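You operate a simulated robot arm through the tools that you are given. There is no shell and no other tool. Be economical: measure what you need, move in short steps, check, and stop when the job is done.

You run a simulated robot arm. Do the job below in one go: nothing can be reset, and whatever is moved stays where it is left.

Task
Put things in order on the counter by the fridge. At the end: the can of soup (marked "Pea Soup") stands on top of the pie; the blue cup stands where the blue shaker (marked "HERBS") stood; the red napkin ring stands where the can of soup stood; the blue shaker from the counter by the fridge stands on top of the clear jar (marked "BEETS"); whatever was shut is shut again. Leave all else as you found it, and nothing knocked over.

The check looks at the end state, three seconds after you hand in, the way a careful person would. Anything else that was tipped, shoved, dropped, spilled or broken makes it a failure. Flat cloth is picked up by pressing the open fingertips on it (5 to 10 N) and closing them slowly along it; thin cloth reads only 2 to 8 mm in the jaws.

Robot
A 7-joint arm with a two-finger parallel gripper, fixed in place. Base frame: the origin is at the foot of the arm, x ahead of it, y to its left, z up; the work surface is at about z = 0. Units: mm, degrees, N and s.
With the tool pointing down near the work surface it reaches from about 240 to 620 mm from the base axis. Its first joint turns from -66.0 to 66.0 degrees. Payload 2.6 kg.
The TCP is the grasp point between the finger pads, 30 mm short of the fingertips. In the tool frame z runs along the fingers and y along their closing line. The gripper opens to 94 mm. The fingers are 28 mm wide and 10 mm thick; the gripper's body (50 by 96 mm) begins 55 mm behind the TCP.
Orientation is that of the tool frame in the base frame, as a unit quaternion [x, y, z, w]. With the fingers straight down and closing along the base's y, the tool's x points along the base's -x, its y along +y and its z along -z.

Tools
- The arm moves only by the tool play_rows. Its argument "rows" is a list of rows, each an object of numbers (a shift or turn left out is 0, a gripper value left out holds the last): "x", "y", "z": the shift along the base's x, y, z in units of 20 mm (1.0 is 20 mm); "rx", "ry", "rz": the turn, a rotation vector about the base's x, y, z in units of 5 degrees (1.0 is 5 degrees); "hand": the opening, from 0 (shut) to 1 (fully open). In form: [{"x": .., "y": .., "z": .., "rx": .., "ry": .., "rz": .., "hand": ..}, ...]. A call has 1 to 20 rows; each row shifts and turns the commanded pose from where the row before left it. A call with a number of a shift or a turn outside -1 to 1 is refused whole. Rows are played at 5 a second. More than 50 mm and 8.6 degrees between two rows, or a gripper value outside its range, and nothing of the call is played. Where a pose cannot be reached the arm comes as near as it can. A force on the tool above 40 N (or 10 N above the force at the start of the call, whichever is more), or a blocked arm, ends the call early, and 0.2 s more pass. The fingers move at their own pace (about 72 mm/s each) and stop on an object; they squeeze with about 31 N. The grip force told is the motor's: it shows also when the fingers shut on nothing. Time passes only in rows, and 0.2 s behind the last, so rows that do not move let the fingers close. It gives the time, the measured TCP pose, the force on the tool (base axes), the opening and the grip force at its end, in the units of the frame above (readings bear some noise), with the torque about the TCP (base axes, N m) and any sound that the robot's microphone picked up, and new pictures: "pictures" is both (left out), scene, wrist or none.
- Cameras (640 x 400 px; columns grow to the right, rows downward): "scene" is fixed at [44.8, 441.9, 566.2]; the picture's right is [-0.67, -0.74, 0.00], its down [-0.47, 0.42, -0.78] and it looks along [0.57, -0.52, -0.63] (base axes); focal length 272 px, centre (320, 200). "wrist" rides on the gripper at [76, 14, -102] in the tool frame; the picture's right is [-0.18, 0.98, 0.00], its down [-0.75, -0.14, -0.64] and it looks along [-0.63, -0.12, 0.77] (tool axes); focal length 243 px, centre (320, 200). There is no depth. A picture from a camera that has moved, and an enlarged one, comes with that camera's place and axes in the base frame and with its lens. The place of the scene camera against the robot may be out by one fixed shift of up to 12 mm in any direction.
- zoom(camera, box): a new picture of the part [left, top, right, bottom] of that camera's present view, enlarged. It takes no simulated time.
- finish_job(): hands the job in; it is judged then, once.

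Go step by step. Nothing tells you positions but the pictures and the camera data: compare them with the known pose of the tool, close in by small moves and look again before you grip or let go. The budget is 120 turns and 200 pictures, counting those below and the enlarged ones. Unless the task says otherwise, let go and move clear before handing in, and close with one line.

The tools are called as a command line: name --argument value ..., lists and objects as JSON in quotes. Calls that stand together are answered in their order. play_rows: Moves the arm, as the interface text tells. Its arguments: {"type":"object","properties":{"rows":{"type":"array"},"pictures":{"type":"string","enum":["both","scene","wrist","none"]}},"required":["rows"]} The other tools are called the same way: zoom (camera, box) takes an enlarged picture of a part of a camera's view; finish_job () hands the job in.

At the start:

```text
clock: 0.0
ee_pos: [305.2, 162.8, 338.7]
orientation: [0.0, 1.0, 0.0, 0.0]
force: [0.3, 1.1, -0.1]
wrist_torque: [0.01, 0.02, 0.0]
width: 94.2
gripper_force: 0.1
```

scene: 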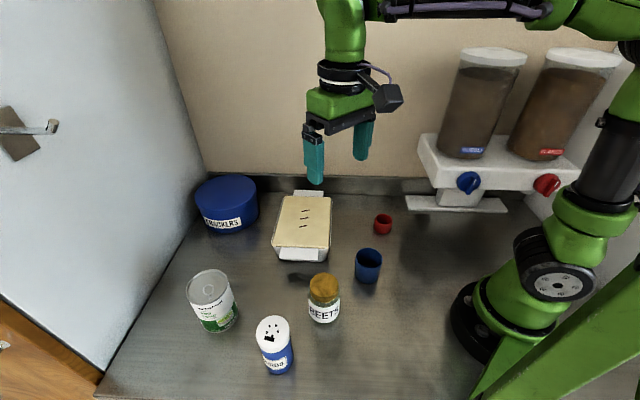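
wrist: 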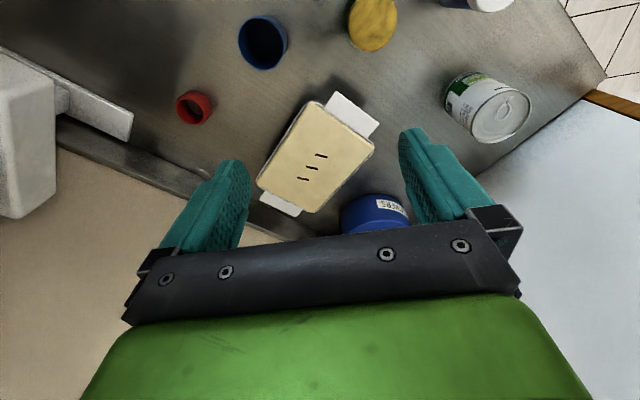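

I'll take the workspace to be a counter holding the can, shaker, jar, cup, ring and pie. I'll look closer before moving.

zoom --camera "scene" --box '[170, 240, 410, 390]'

zoom --camera "scene" --box '[180, 160, 420, 310]'

zoom --camera "wrist" --box '[160, 0, 560, 250]'

```text
2.67 times, centred on (290, 315) of scene
camera zoom: at [44.8, 441.9, 566.2], right [-0.67, -0.74, 0.0], down [-0.47, 0.42, -0.78], along [0.57, -0.52, -0.63], focal length 725 px, centre (400, -107)
```

zoom: 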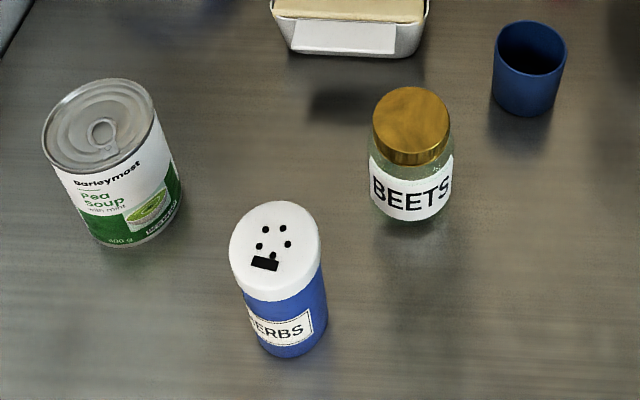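

```text
2.67 times, centred on (300, 235) of scene
camera zoom: at [44.8, 441.9, 566.2], right [-0.67, -0.74, 0.0], down [-0.47, 0.42, -0.78], along [0.57, -0.52, -0.63], focal length 725 px, centre (373, 107)
```

zoom: 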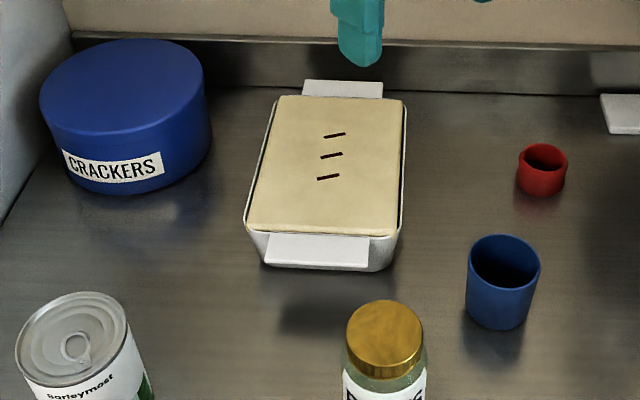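

```text
1.60 times, centred on (360, 125) of wrist
camera zoom: at [229.0, 177.5, 443.2], right [0.18, 0.98, 0.0], down [0.75, -0.14, 0.64], along [0.63, -0.12, -0.77], focal length 388 px, centre (256, 320)
```

zoom: 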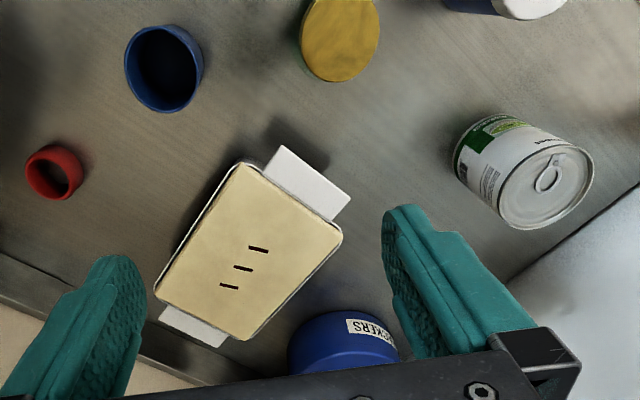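

The objects seem to sit near these base-frame positions: shaker (243,363), jar (257,232), cup (262,85), ring (333,-67), can (402,409), pie (471,116). I'll move high above the shaker and measure with the wrist camera.

play_rows --rows '[{"x": -0.31, "y": 1, "z": -0.4}, {"x": -0.31, "y": 1, "z": -0.4}, {"x": -0.31, "y": 1, "z": -0.4}, {"x": -0.31, "y": 1, "z": -0.4}, {"x": -0.31, "y": 1, "z": -0.4}, {"x": -0.31, "y": 1, "z": -0.4}, {"x": -0.31, "y": 1, "z": -0.4}, {"x": -0.31, "y": 1, "z": -0.4}, {"x": -0.31, "y": 1, "z": -0.4}, {"x": -0.31, "y": 1, "z": -0.4}, {}]'

```text
clock: 2.4
ee_pos: [242.7, 363.6, 260.1]
orientation: [0.0, 1.0, 0.001, 0.0]
force: [-0.8, 0.1, 0.3]
wrist_torque: [0.01, 0.01, 0.0]
width: 94.2
gripper_force: 0.1
camera wrist: at [166.3, 378.2, 363.4], right [0.18, 0.98, 0.0], down [0.75, -0.14, 0.64], along [0.63, -0.12, -0.77], focal length 243 px, centre (320, 200)
```

scene: 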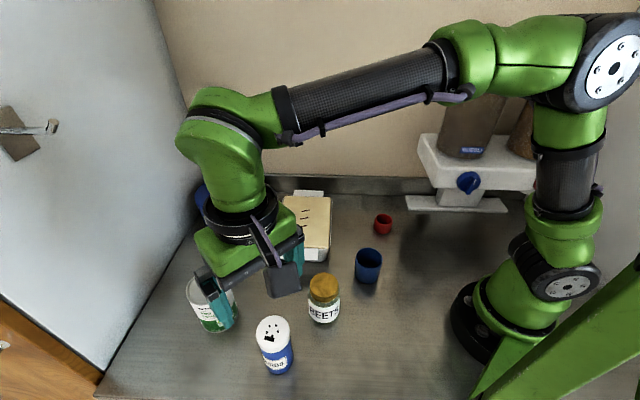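
wrist: 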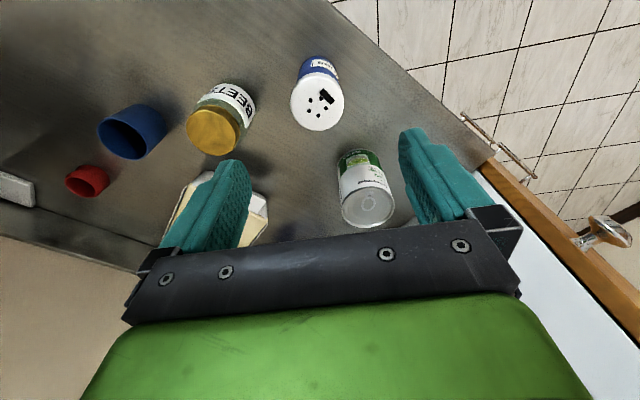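

The shaker lies almost under the tool. I'll enlarge the views to fix its height and centre, along with the can's and the jar's.

zoom --camera "wrist" --box '[170, 30, 410, 180]'

zoom --camera "wrist" --box '[300, 130, 428, 240]'

```text
2.67 times, centred on (290, 105) of wrist
camera zoom: at [166.3, 378.2, 363.4], right [0.18, 0.98, 0.0], down [0.75, -0.14, 0.64], along [0.63, -0.12, -0.77], focal length 647 px, centre (400, 453)
```

zoom: 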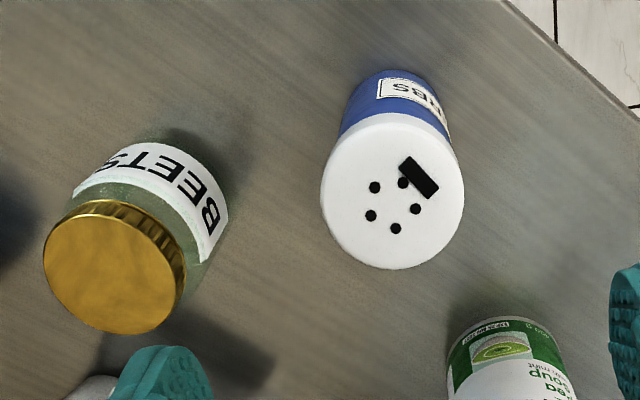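

```text
3.64 times, centred on (364, 185) of wrist
camera zoom: at [166.3, 378.2, 363.4], right [0.18, 0.98, 0.0], down [0.75, -0.14, 0.64], along [0.63, -0.12, -0.77], focal length 882 px, centre (160, 254)
```

zoom: 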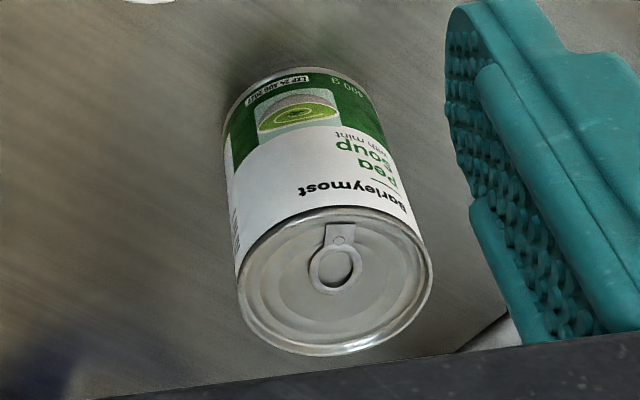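

The shaker's centre is about (249,361), height about 105 mm. The can's centre is about (404,405). I'll go lower above the shaker to check this.

play_rows --rows '[{"x": 0.3, "y": -0.1, "z": -1}, {"z": -1}, {"z": -1}, {"z": -0.5}, {}]' --pictures "wrist"

```text
clock: 3.6
ee_pos: [248.9, 360.9, 189.3]
orientation: [0.0, 1.0, 0.0, 0.0]
force: [0.7, 0.2, 0.1]
wrist_torque: [0.02, 0.0, 0.02]
width: 94.1
gripper_force: 0.0
camera wrist: at [172.9, 375.6, 292.7], right [0.18, 0.98, 0.0], down [0.75, -0.14, 0.64], along [0.63, -0.12, -0.77], focal length 243 px, centre (320, 200)
```

wrist: 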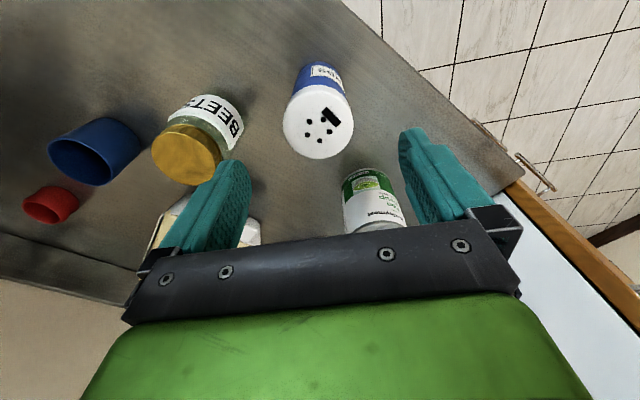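

Triangulation puts the shaker's top at (248,360), 107 mm high. I'll go down around it to TCP z≈68 and look before closing.

play_rows --rows '[{"y": -0.05, "z": -1}, {"z": -1}, {"z": -1}, {"z": -1}, {"z": -1}, {"z": -1}, {"z": -0.05}, {}]'

```text
clock: 5.4
ee_pos: [248.0, 360.5, 69.1]
orientation: [0.0, 1.0, 0.0, 0.001]
force: [-0.3, -0.2, 0.9]
wrist_torque: [-0.03, 0.05, 0.0]
width: 94.0
gripper_force: 0.1
camera wrist: at [172.7, 374.8, 171.6], right [0.18, 0.98, 0.0], down [0.75, -0.14, 0.64], along [0.63, -0.12, -0.77], focal length 243 px, centre (320, 200)
```

scene: 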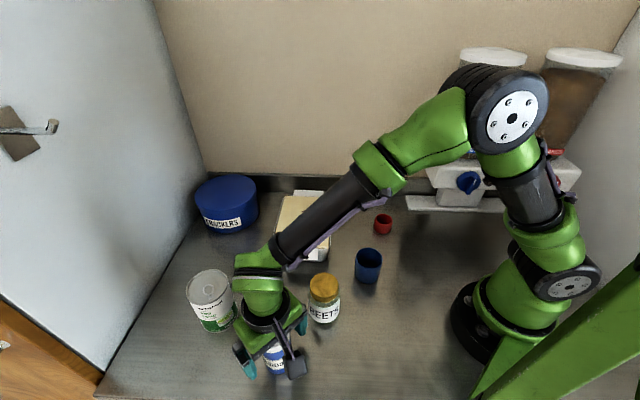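
wrist: 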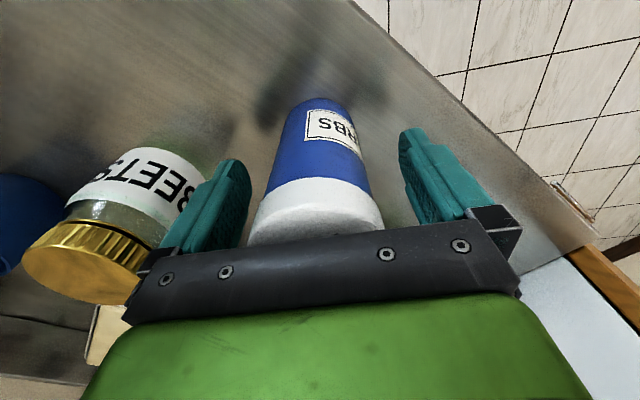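

The shaker is centred between the fingers, with its base at about (249,361). I'll close on it.

play_rows --rows '[{"hand": 0.5}, {"hand": 0.2}, {"hand": 0.2}, {"hand": 0.2}, {"hand": 0.2}]' --pictures "wrist"

```text
clock: 6.6
ee_pos: [249.3, 361.1, 69.3]
orientation: [0.0, 1.0, 0.0, 0.0]
force: [0.8, 1.0, 0.3]
wrist_torque: [-0.01, 0.0, 0.02]
width: 53.9
gripper_force: 31.0
camera wrist: at [172.7, 374.9, 171.8], right [0.18, 0.98, 0.0], down [0.75, -0.14, 0.64], along [0.63, -0.12, -0.77], focal length 243 px, centre (320, 200)
```

wrist: 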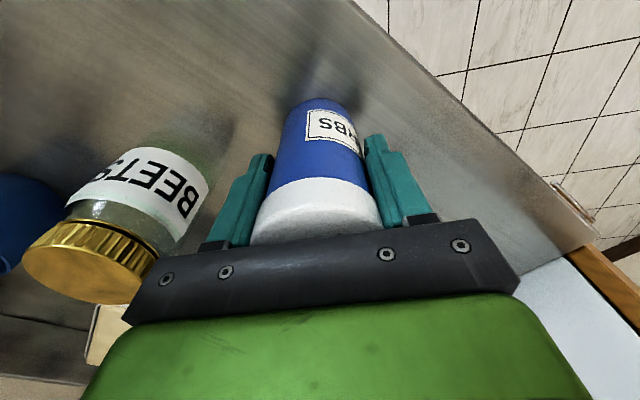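

The shaker is held and its old place is about (250,361). I'll lift it and move towards the jar, stopping to one side to measure the jar.

play_rows --rows '[{"z": 0.5}, {"z": 1}, {"z": 1}, {"z": 1}, {"z": 1}, {"z": 1}, {"z": 1}, {"z": 1}, {"z": 1}, {"y": -1}, {"y": -1}, {"y": -1}, {}]'

```text
clock: 9.4
ee_pos: [248.9, 298.7, 239.9]
orientation: [0.0, 1.0, 0.0, 0.0]
force: [0.2, 0.2, -1.6]
wrist_torque: [0.02, 0.01, -0.01]
width: 53.4
gripper_force: 30.6
camera wrist: at [172.5, 314.0, 342.3], right [0.18, 0.98, 0.0], down [0.75, -0.14, 0.64], along [0.63, -0.12, -0.77], focal length 243 px, centre (320, 200)
```

scene: 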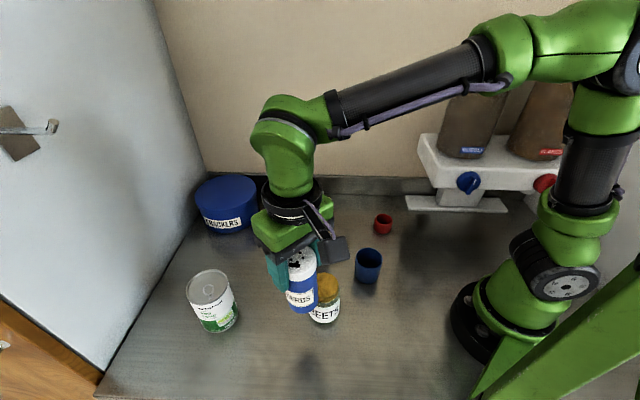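
wrist: 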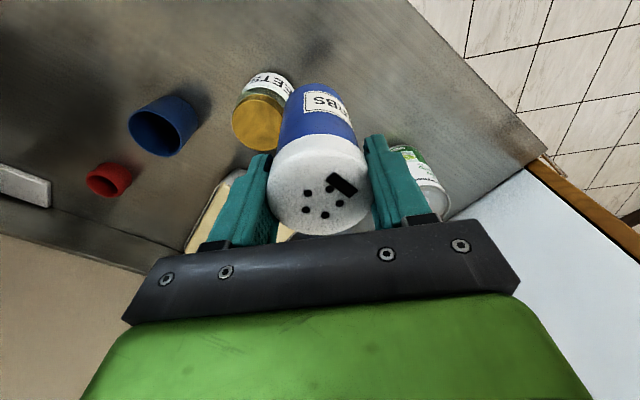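

The jar is partly visible next to the held shaker. I'll enlarge it.

zoom --camera "wrist" --box '[200, 50, 360, 150]'

zoom --camera "scene" --box '[240, 230, 400, 330]'

```text
4.00 times, centred on (280, 100) of wrist
camera zoom: at [172.5, 314.0, 342.3], right [0.18, 0.98, 0.0], down [0.75, -0.14, 0.64], along [0.63, -0.12, -0.77], focal length 970 px, centre (480, 600)
```

zoom: 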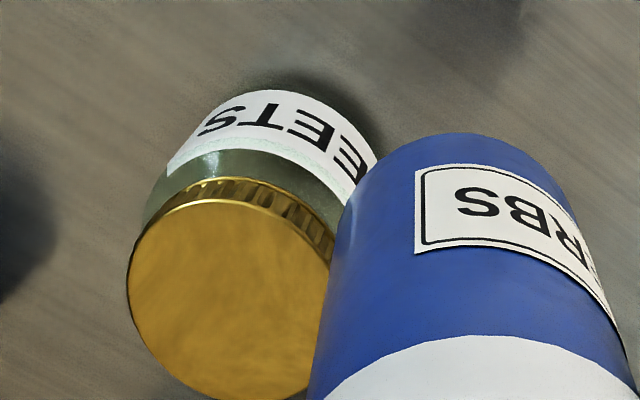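

```text
4.00 times, centred on (320, 280) of scene
camera zoom: at [44.8, 441.9, 566.2], right [-0.67, -0.74, 0.0], down [-0.47, 0.42, -0.78], along [0.57, -0.52, -0.63], focal length 1087 px, centre (320, -120)
```

zoom: 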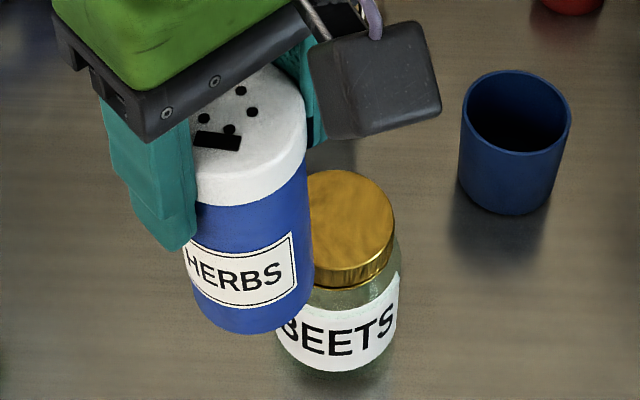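

The jar's cap is about (261,230), with its top at about 95–99 mm. I'll move over it with the shaker's base well above.

play_rows --rows '[{"x": 0.3, "y": -1}, {"x": 0.28, "y": -1}, {"y": -1}, {"y": -0.43}, {"z": -1}, {"z": -0.5}, {}]'

zoom --camera "scene" --box '[240, 230, 400, 330]'

zoom --camera "wrist" --box '[220, 30, 420, 155]'

```text
clock: 11.0
ee_pos: [261.6, 230.7, 207.9]
orientation: [0.001, 1.0, 0.001, 0.001]
force: [-0.7, 0.0, -1.2]
wrist_torque: [0.01, -0.02, -0.01]
width: 53.2
gripper_force: 31.0
camera wrist: at [184.6, 246.0, 312.2], right [0.18, 0.98, 0.0], down [0.75, -0.14, 0.64], along [0.63, -0.12, -0.77], focal length 243 px, centre (320, 200)
```

scene: 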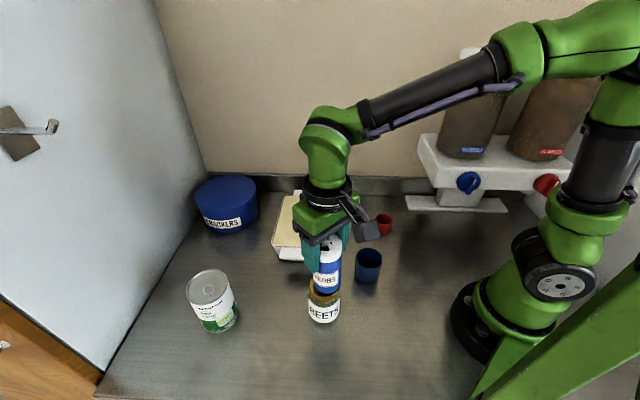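
wrist: 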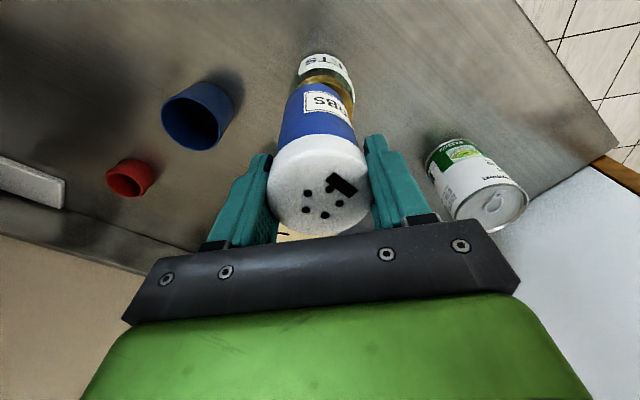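

```text
4.00 times, centred on (320, 280) of scene
camera zoom: at [44.8, 441.9, 566.2], right [-0.67, -0.74, 0.0], down [-0.47, 0.42, -0.78], along [0.57, -0.52, -0.63], focal length 1087 px, centre (320, -120)
```

zoom: 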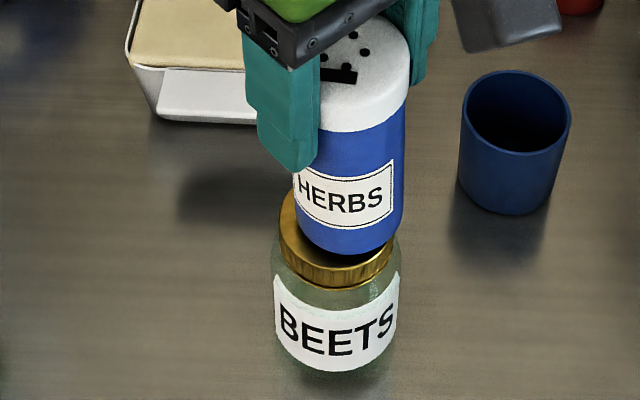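

```text
3.20 times, centred on (320, 92) of wrist
camera zoom: at [184.6, 246.0, 312.2], right [0.18, 0.98, 0.0], down [0.75, -0.14, 0.64], along [0.63, -0.12, -0.77], focal length 776 px, centre (320, 544)
```

zoom: 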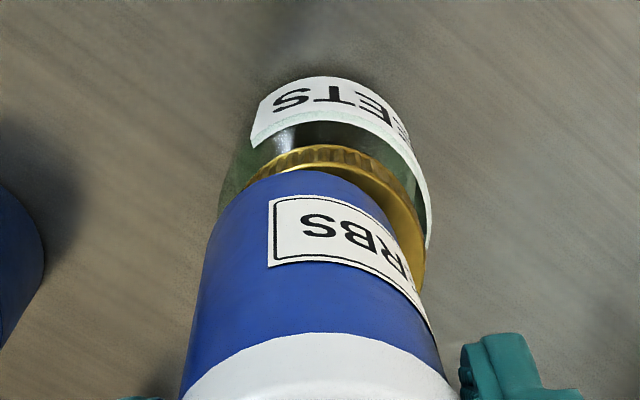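

The shaker sits about 2–3 mm off the cap's centre towards −x and −y. I'll shift it and lower to just above the cap.

play_rows --rows '[{"x": 0.1, "y": 0.14}, {"z": -0.5}, {"z": -0.5}, {"z": -0.5}, {}]'

zoom --camera "scene" --box '[240, 230, 400, 330]'

zoom --camera "wrist" --box '[220, 30, 420, 155]'

```text
clock: 12.2
ee_pos: [264.2, 234.8, 180.2]
orientation: [0.0, 1.0, 0.001, 0.002]
force: [-1.0, -3.6, 31.9]
wrist_torque: [0.05, -0.08, -0.03]
width: 54.0
gripper_force: 31.5
camera wrist: at [187.3, 249.1, 283.4], right [0.18, 0.98, 0.0], down [0.75, -0.14, 0.64], along [0.63, -0.12, -0.76], focal length 243 px, centre (320, 200)
```

scene: 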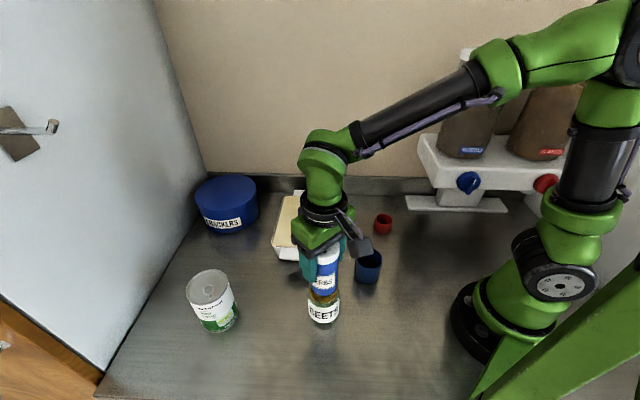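
wrist: 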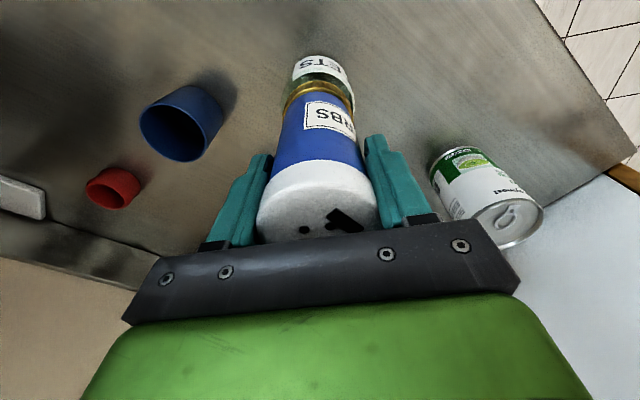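

```text
4.00 times, centred on (320, 280) of scene
camera zoom: at [44.7, 441.8, 566.3], right [-0.67, -0.74, 0.0], down [-0.47, 0.42, -0.78], along [0.57, -0.52, -0.63], focal length 1087 px, centre (320, -120)
```

zoom: 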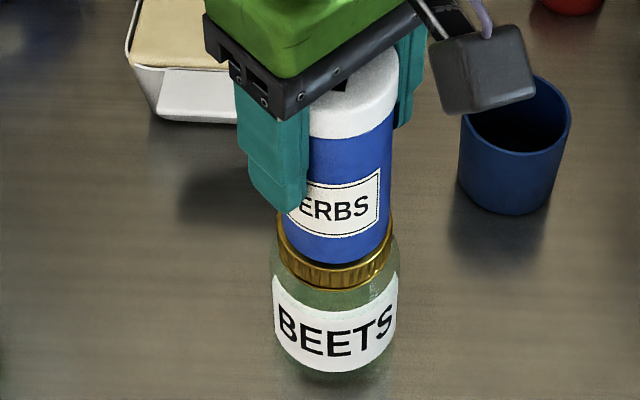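

```text
3.20 times, centred on (320, 92) of wrist
camera zoom: at [187.3, 249.1, 283.4], right [0.18, 0.98, 0.0], down [0.75, -0.14, 0.64], along [0.63, -0.12, -0.76], focal length 776 px, centre (320, 544)
```

zoom: 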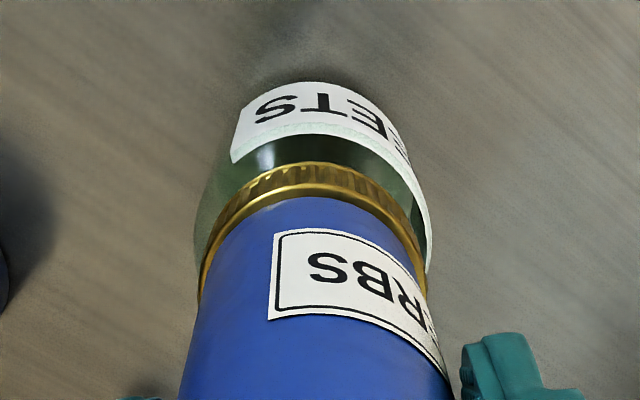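

The shaker has touched down on the cap, well centred. I'll ease off the pressure and open the fingers.

play_rows --rows '[{"z": 0.1}, {"hand": 0.7}, {"hand": 0.9}, {"hand": 0.9}]' --pictures "wrist"

```text
clock: 13.2
ee_pos: [262.2, 233.7, 180.6]
orientation: [-0.001, 1.0, 0.0, 0.0]
force: [0.9, 0.5, -0.6]
wrist_torque: [0.0, -0.02, -0.03]
width: 84.7
gripper_force: 0.1
camera wrist: at [186.5, 248.5, 284.2], right [0.18, 0.98, 0.0], down [0.75, -0.14, 0.64], along [0.63, -0.12, -0.77], focal length 243 px, centre (320, 200)
```

wrist: 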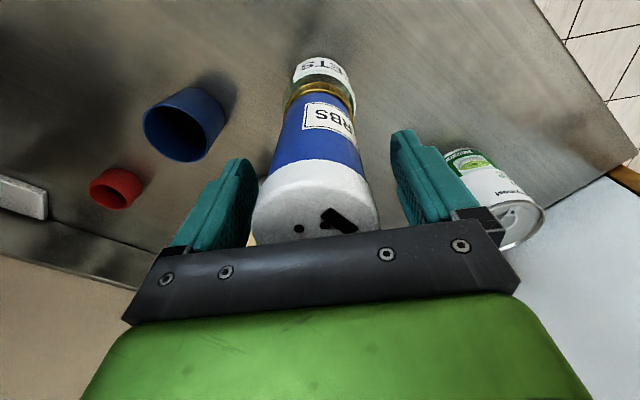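

The shaker stands free on the jar. I'll rise straight up, clear it, then move above the can.

play_rows --rows '[{"z": 1, "hand": 1}, {"z": 1}, {"z": 1}, {"z": 1}, {"z": 1}, {"z": 1}, {"x": 0.8, "y": 0.95}, {"x": 0.8, "y": 0.95}, {"x": 0.8, "y": 0.95}, {"x": 0.8, "y": 0.95}, {"x": 0.8, "y": 0.95}, {"x": 0.8, "y": 0.95}, {"x": 0.8, "y": 0.95}, {"x": 0.8, "y": 0.95}, {"x": 0.6, "y": 0.95}, {"z": -1}, {"z": -1}, {"z": -1}, {}]'

zoom --camera "scene" --box '[240, 200, 400, 330]'

zoom --camera "wrist" --box '[240, 60, 440, 185]'

```text
clock: 17.2
ee_pos: [390.3, 387.0, 241.0]
orientation: [0.001, 1.0, 0.0, 0.0]
force: [0.0, 0.1, 0.3]
wrist_torque: [-0.02, 0.0, 0.04]
width: 93.9
gripper_force: 0.0
out of reach, approached as far as the arm can: row 15
camera wrist: at [314.5, 401.4, 343.6], right [0.18, 0.98, 0.0], down [0.75, -0.14, 0.64], along [0.63, -0.12, -0.77], focal length 243 px, centre (320, 200)
```

scene: 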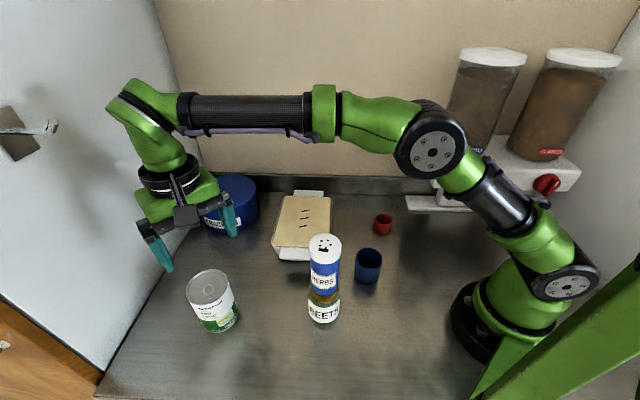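
wrist: 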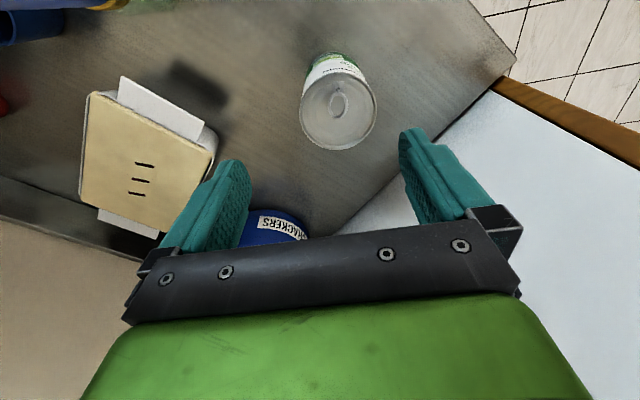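

```text
3.08 times, centred on (320, 265) of scene
camera zoom: at [44.8, 441.9, 566.2], right [-0.67, -0.74, 0.0], down [-0.47, 0.42, -0.78], along [0.57, -0.52, -0.63], focal length 836 px, centre (320, 0)
```

zoom: 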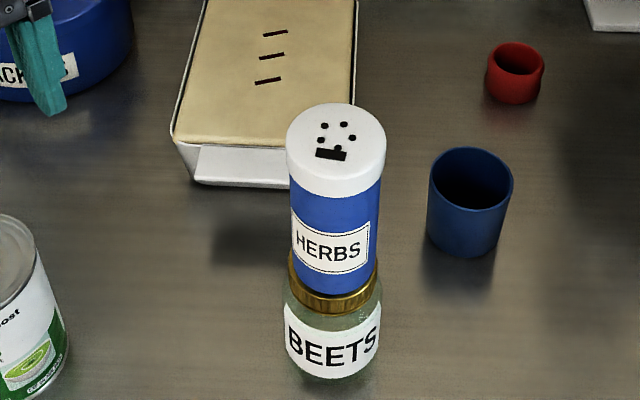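

```text
3.20 times, centred on (340, 122) of wrist
camera zoom: at [314.5, 401.4, 343.6], right [0.18, 0.98, 0.0], down [0.75, -0.14, 0.64], along [0.63, -0.12, -0.77], focal length 776 px, centre (256, 448)
```

zoom: 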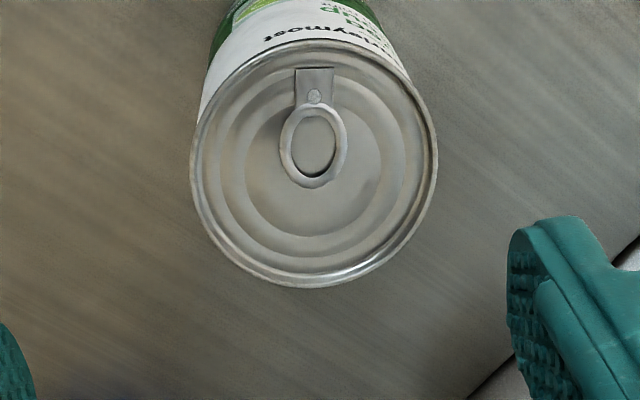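

The stack stands well. The can triangulates to about (401,402.5), 108 mm high; I'll go lower and align over it.

play_rows --rows '[{"z": -1}, {"z": -1, "x": 0.27, "y": 0.4}, {"x": 0.27, "y": 0.4}, {}]' --pictures "wrist"

```text
clock: 18.2
ee_pos: [401.9, 402.2, 200.1]
orientation: [0.0, 1.0, 0.0, 0.0]
force: [-0.7, 0.3, 0.1]
wrist_torque: [-0.02, 0.02, 0.01]
width: 94.0
gripper_force: 0.0
camera wrist: at [325.6, 417.7, 304.0], right [0.18, 0.98, 0.0], down [0.75, -0.14, 0.64], along [0.63, -0.12, -0.77], focal length 243 px, centre (320, 200)
```

wrist: 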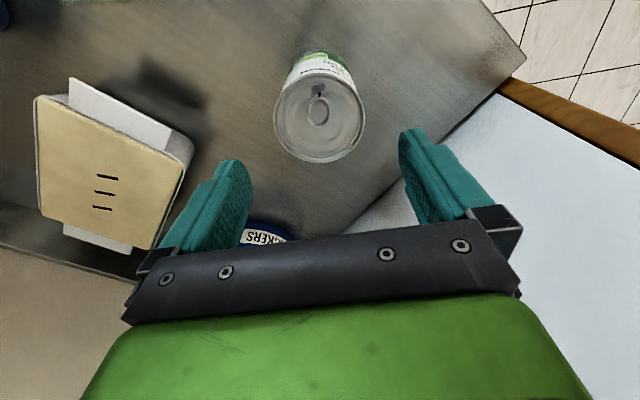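

The can is centred under the tool. I'll go down to TCP z≈66 and look again.

play_rows --rows '[{"z": -1, "x": -0.05}, {"z": -1}, {"z": -1}, {"z": -1}, {"z": -1}, {"z": -0.85}, {"z": -0.85}, {}]' --pictures "wrist"

```text
clock: 20.0
ee_pos: [400.3, 401.8, 65.4]
orientation: [0.0, 1.0, 0.0, -0.001]
force: [-0.3, 0.0, -0.1]
wrist_torque: [0.04, 0.01, 0.0]
width: 94.3
gripper_force: 0.0
camera wrist: at [324.5, 416.6, 169.7], right [0.18, 0.98, 0.0], down [0.75, -0.14, 0.64], along [0.63, -0.12, -0.77], focal length 243 px, centre (320, 200)
```

wrist: 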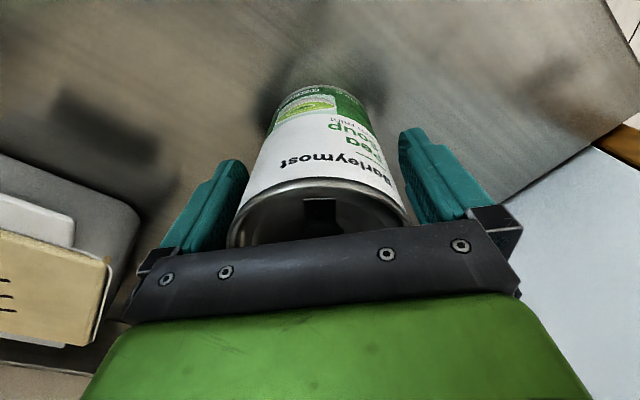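

The can is between the fingers, centred at about (402,402). Closing now.

play_rows --rows '[{"hand": 0.75}, {"hand": 0.5}, {"hand": 0.5}, {"hand": 0.5}]' --pictures "none"

play_rows --rows '[{"z": 0.5}, {"z": 1}, {"z": 1}, {"z": 1}, {"z": 1}, {"z": 1}, {"z": 0.5}, {}]'

```text
clock: 21.0
ee_pos: [401.0, 401.3, 66.4]
orientation: [0.0, 1.0, -0.001, 0.0]
force: [0.4, -0.1, -0.2]
wrist_torque: [0.08, -0.02, -0.02]
width: 77.4
gripper_force: 30.9
```

```text
clock: 22.8
ee_pos: [400.9, 401.7, 186.1]
orientation: [0.001, 1.0, 0.0, 0.0]
force: [-0.5, 0.1, -3.8]
wrist_torque: [-0.02, 0.0, -0.02]
width: 77.4
gripper_force: 30.9
camera wrist: at [324.3, 416.8, 289.7], right [0.18, 0.98, 0.0], down [0.75, -0.14, 0.64], along [0.63, -0.12, -0.77], focal length 243 px, centre (320, 200)
```

scene: 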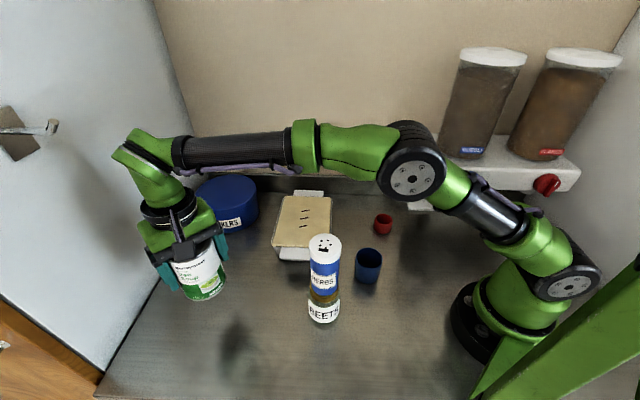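
wrist: 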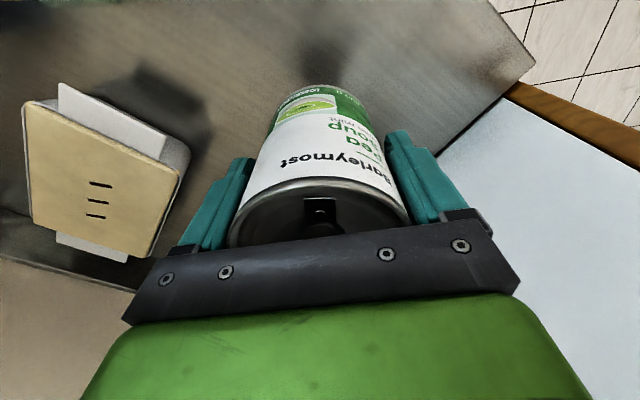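

The can is held; its old place is about (402,402). The pie's centre triangulates to about (462,115) with the crust at z≈57, so I'll carry the can over it.

play_rows --rows '[{"x": 0.203, "y": -0.955}, {"x": 0.203, "y": -0.955}, {"x": 0.203, "y": -0.955}, {"x": 0.203, "y": -0.955}, {"x": 0.203, "y": -0.955}, {"x": 0.203, "y": -0.955}, {"x": 0.203, "y": -0.955}, {"x": 0.203, "y": -0.955}, {"x": 0.203, "y": -0.955}, {"x": 0.203, "y": -0.955}, {"x": 0.203, "y": -0.955}, {"x": 0.203, "y": -0.955}, {"x": 0.203, "y": -0.955}, {"x": 0.203, "y": -0.955}, {"x": 0.203, "y": -0.955}, {}]'

zoom --camera "scene" --box '[220, 160, 380, 260]'

```text
clock: 26.2
ee_pos: [461.1, 114.8, 186.6]
orientation: [-0.001, 1.0, 0.0, 0.0]
force: [-0.9, 0.9, -4.5]
wrist_torque: [0.02, 0.01, -0.02]
width: 78.0
gripper_force: 30.6
camera wrist: at [385.4, 130.5, 289.8], right [0.18, 0.98, 0.0], down [0.75, -0.14, 0.64], along [0.63, -0.12, -0.77], focal length 243 px, centre (320, 200)
```

scene: 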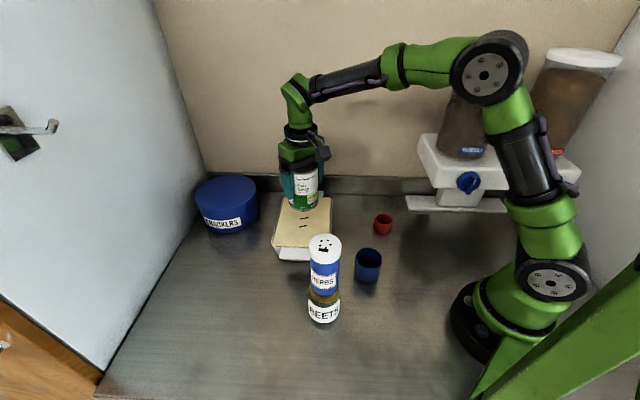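
wrist: 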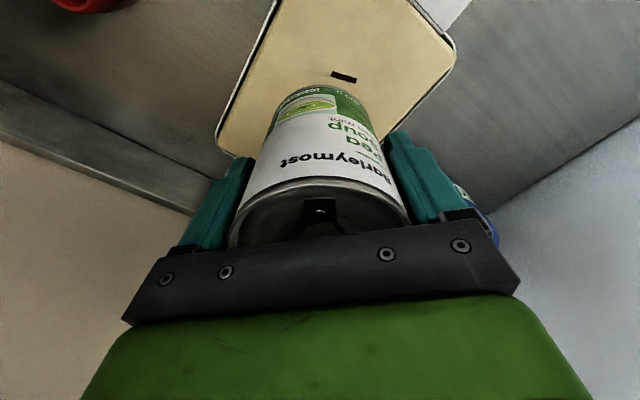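

```text
4.00 times, centred on (300, 210) of scene
camera zoom: at [44.9, 441.9, 566.2], right [-0.67, -0.74, 0.0], down [-0.47, 0.42, -0.78], along [0.57, -0.52, -0.63], focal length 1087 px, centre (400, 160)
```

zoom: 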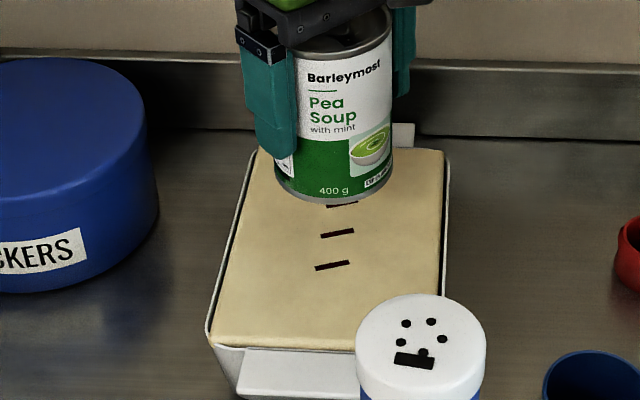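

The can is above the pie's centre. I'll lower it most of the way and check.

play_rows --rows '[{"z": -0.9}, {"z": -0.9}, {"z": -0.6}, {}]'

zoom --camera "scene" --box '[220, 160, 380, 260]'

```text
clock: 27.2
ee_pos: [461.7, 116.7, 139.0]
orientation: [0.0, 1.0, 0.0, 0.0]
force: [0.1, 0.3, -4.3]
wrist_torque: [-0.02, 0.0, 0.01]
width: 77.2
gripper_force: 30.8
camera wrist: at [385.5, 130.5, 241.1], right [0.18, 0.98, 0.0], down [0.75, -0.14, 0.64], along [0.63, -0.12, -0.77], focal length 243 px, centre (320, 200)
```

scene: 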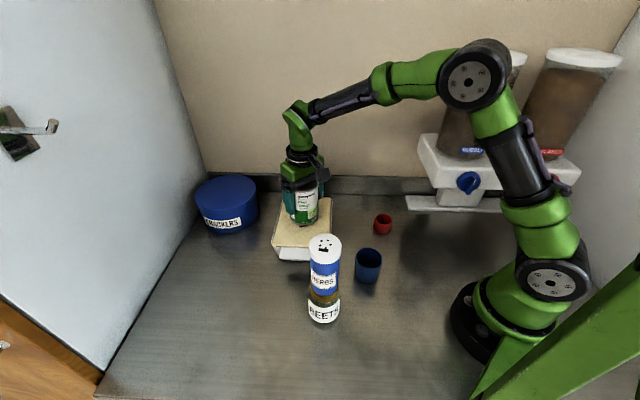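
wrist: 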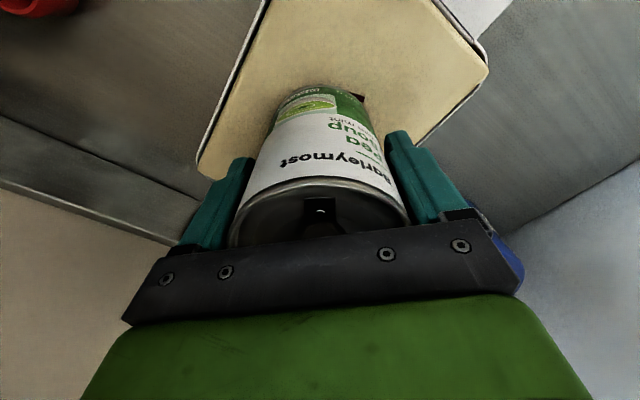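

```text
4.00 times, centred on (300, 210) of scene
camera zoom: at [44.9, 442.0, 566.2], right [-0.67, -0.74, 0.0], down [-0.47, 0.42, -0.78], along [0.57, -0.52, -0.63], focal length 1087 px, centre (400, 160)
```

zoom: 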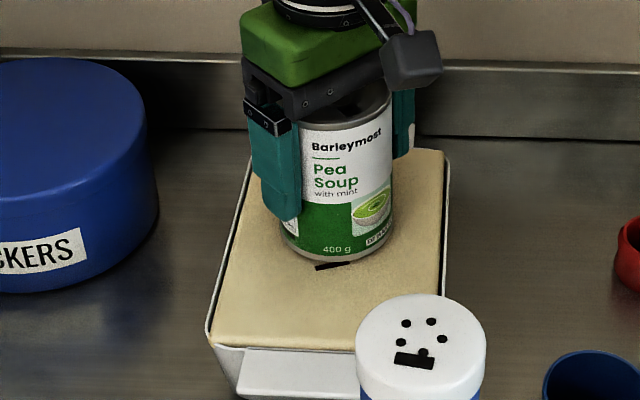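

Nearly down and well within the crust. I'll lower in 2 mm steps and watch the force.

play_rows --rows '[{"z": -0.15}, {"z": -0.1}, {"z": -0.1}]' --pictures "none"

```text
clock: 28.0
ee_pos: [461.6, 115.7, 133.7]
orientation: [0.002, 1.0, 0.0, 0.001]
force: [-4.0, -1.4, 6.3]
wrist_torque: [-0.28, 0.46, -0.02]
width: 77.6
gripper_force: 31.3
```

play_rows --rows '[{}, {}]' --pictures "wrist"

zoom --camera "scene" --box '[220, 160, 380, 260]'

```text
clock: 28.6
ee_pos: [461.6, 115.9, 132.8]
orientation: [0.0, 1.0, 0.0, 0.001]
force: [-4.7, -1.1, 12.8]
wrist_torque: [0.0, 0.13, -0.09]
width: 77.4
gripper_force: 31.2
camera wrist: at [385.9, 130.4, 235.7], right [0.18, 0.98, 0.0], down [0.75, -0.14, 0.64], along [0.63, -0.12, -0.77], focal length 243 px, centre (320, 200)
```

wrist: 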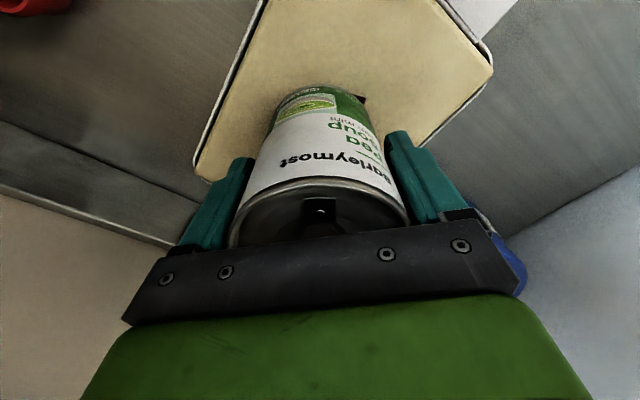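

```text
4.00 times, centred on (300, 210) of scene
camera zoom: at [44.8, 441.9, 566.2], right [-0.67, -0.74, 0.0], down [-0.47, 0.42, -0.78], along [0.57, -0.52, -0.63], focal length 1087 px, centre (400, 160)
```

zoom: 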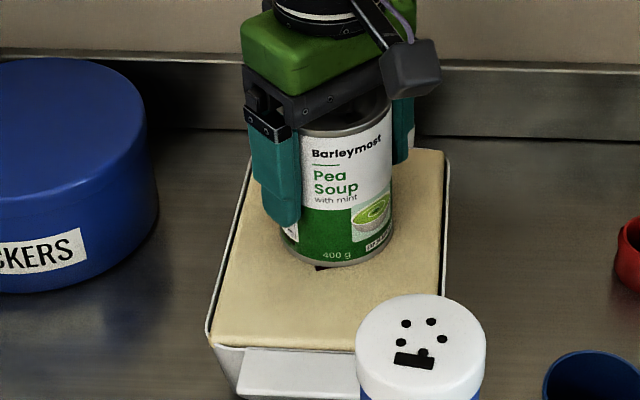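

The can rests on the crust with about 13 N. I'll ease up 1 mm, open slowly and check.

play_rows --rows '[{"z": 0.07}, {"hand": 0.88}, {"hand": 1}, {"hand": 1}, {}]' --pictures "wrist"

```text
clock: 29.8
ee_pos: [462.9, 116.3, 132.6]
orientation: [0.0, 1.0, -0.001, 0.0]
force: [0.1, 0.2, -0.4]
wrist_torque: [0.0, -0.01, 0.0]
width: 93.8
gripper_force: 0.1
camera wrist: at [385.6, 130.4, 236.2], right [0.18, 0.98, 0.0], down [0.75, -0.14, 0.64], along [0.63, -0.12, -0.77], focal length 243 px, centre (320, 200)
```

wrist: 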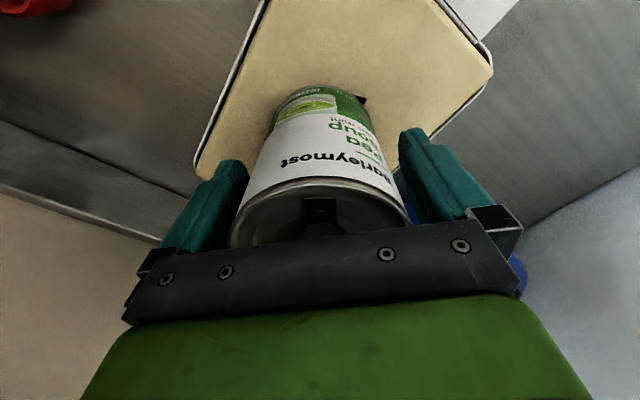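

The can is released and standing. I'll rise clear and go over the red ring.

play_rows --rows '[{"z": 0.5}, {"z": 1}, {"z": 1}, {"z": 1}, {"z": 1}, {"z": 1}, {"z": 0.5}, {"x": -0.64, "y": -0.91}, {"x": -0.64, "y": -0.91}, {"x": -0.64, "y": -0.91}, {"x": -0.64, "y": -0.91}, {"x": -0.64, "y": -0.91}, {"x": -0.64, "y": -0.91}, {"x": -0.64, "y": -0.91}, {"x": -0.64, "y": -0.91}, {"x": -0.64, "y": -0.91}, {"x": -0.64, "y": -0.91}, {"z": -1}, {"z": -1}, {}]'

zoom --camera "wrist" --box '[220, 40, 420, 165]'

zoom --camera "scene" --box '[200, 150, 440, 330]'

```text
clock: 34.0
ee_pos: [333.5, -65.6, 213.0]
orientation: [0.0, 1.0, -0.001, 0.0]
force: [-0.7, -0.4, 0.3]
wrist_torque: [0.01, 0.0, 0.02]
width: 93.9
gripper_force: 0.0
camera wrist: at [257.7, -51.4, 315.5], right [0.18, 0.98, 0.0], down [0.75, -0.14, 0.64], along [0.63, -0.12, -0.77], focal length 243 px, centre (320, 200)
```

scene: 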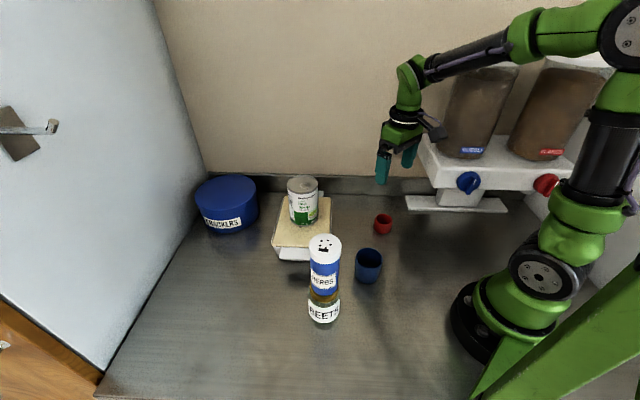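
wrist: 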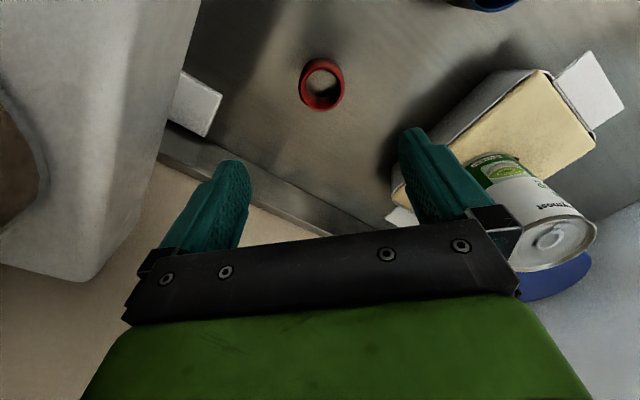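

```text
3.20 times, centred on (320, 102) of wrist
camera zoom: at [257.7, -51.4, 315.5], right [0.18, 0.98, 0.0], down [0.75, -0.14, 0.64], along [0.63, -0.12, -0.77], focal length 776 px, centre (320, 512)
```

zoom: 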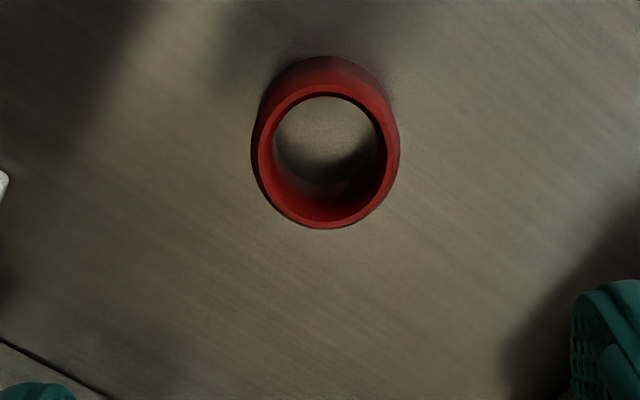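

```text
2.22 times, centred on (320, 240) of scene
camera zoom: at [44.8, 441.9, 566.2], right [-0.67, -0.74, 0.0], down [-0.47, 0.42, -0.78], along [0.57, -0.52, -0.63], focal length 604 px, centre (320, 111)
```

zoom: 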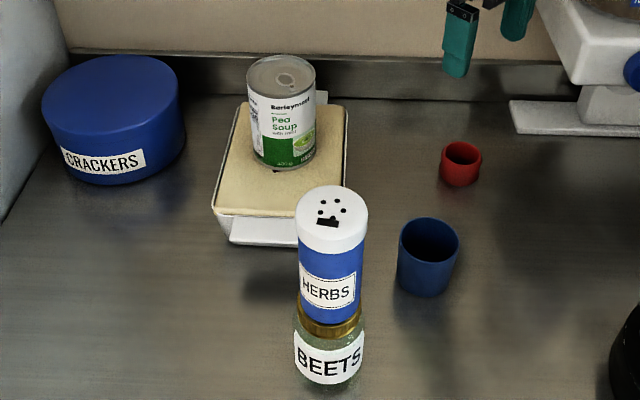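

The can stands nicely on the pie. The ring is at about (335,-64.5), 51 mm wide and 30 mm tall; I'll go down around it.

play_rows --rows '[{"x": 0.07, "y": 0.05, "z": -1}, {"z": -1}, {"z": -1}, {"z": -1}, {"z": -1}, {"z": -1}, {"z": -1}, {"z": -1}, {"z": -0.4}, {"z": -0.4}, {}]' --pictures "wrist"

```text
clock: 36.4
ee_pos: [335.2, -64.1, 36.7]
orientation: [0.0, 1.0, 0.001, -0.001]
force: [0.2, 0.5, 0.0]
wrist_torque: [0.01, 0.02, 0.01]
width: 94.0
gripper_force: 0.1
camera wrist: at [259.1, -50.3, 139.8], right [0.18, 0.98, 0.0], down [0.75, -0.14, 0.64], along [0.63, -0.12, -0.77], focal length 243 px, centre (320, 200)
```

wrist: 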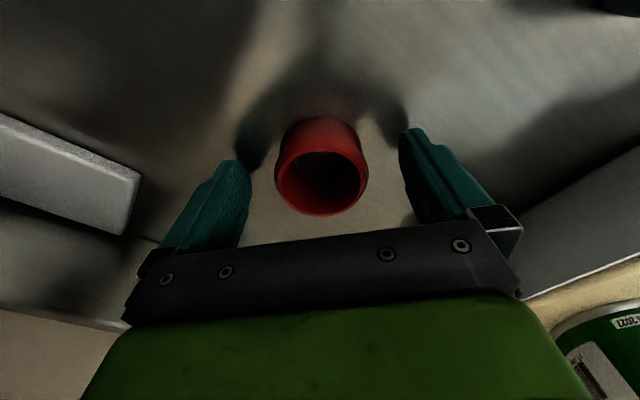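

The ring is centred between the fingers. Closing and lifting.

play_rows --rows '[{"hand": 0.7}, {"hand": 0.4}, {"hand": 0.3}, {"hand": 0.3}, {"hand": 0.3}]' --pictures "none"

play_rows --rows '[{"z": 0.5}, {"z": 1}, {"z": 1}, {"z": 1}, {"z": 1}, {"z": 1}, {"z": 1}, {"z": 1}, {"z": 1}, {"z": 1}, {"z": 1}, {"z": 0.8}, {}]'

```text
clock: 37.6
ee_pos: [335.9, -64.7, 37.0]
orientation: [0.0, 1.0, 0.0, 0.0]
force: [0.9, 0.0, -0.2]
wrist_torque: [-0.04, 0.0, 0.02]
width: 51.1
gripper_force: 31.2
```

```text
clock: 40.4
ee_pos: [336.0, -65.0, 264.6]
orientation: [0.0, 1.0, 0.0, 0.0]
force: [0.4, -0.9, -1.9]
wrist_torque: [-0.03, 0.02, 0.0]
width: 50.7
gripper_force: 31.0
camera wrist: at [259.1, -50.2, 366.7], right [0.18, 0.98, 0.0], down [0.75, -0.14, 0.64], along [0.63, -0.12, -0.77], focal length 243 px, centre (320, 200)
```

scene: 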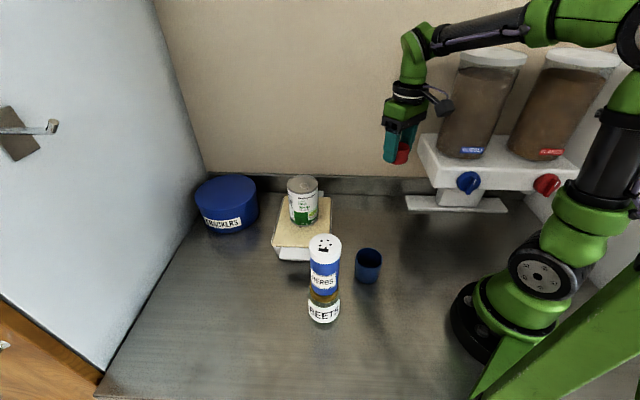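
wrist: 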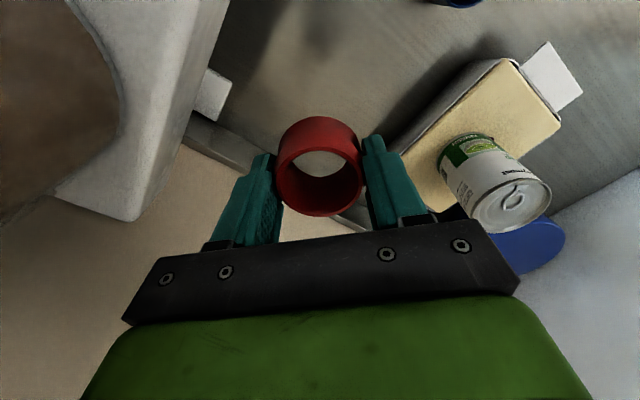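

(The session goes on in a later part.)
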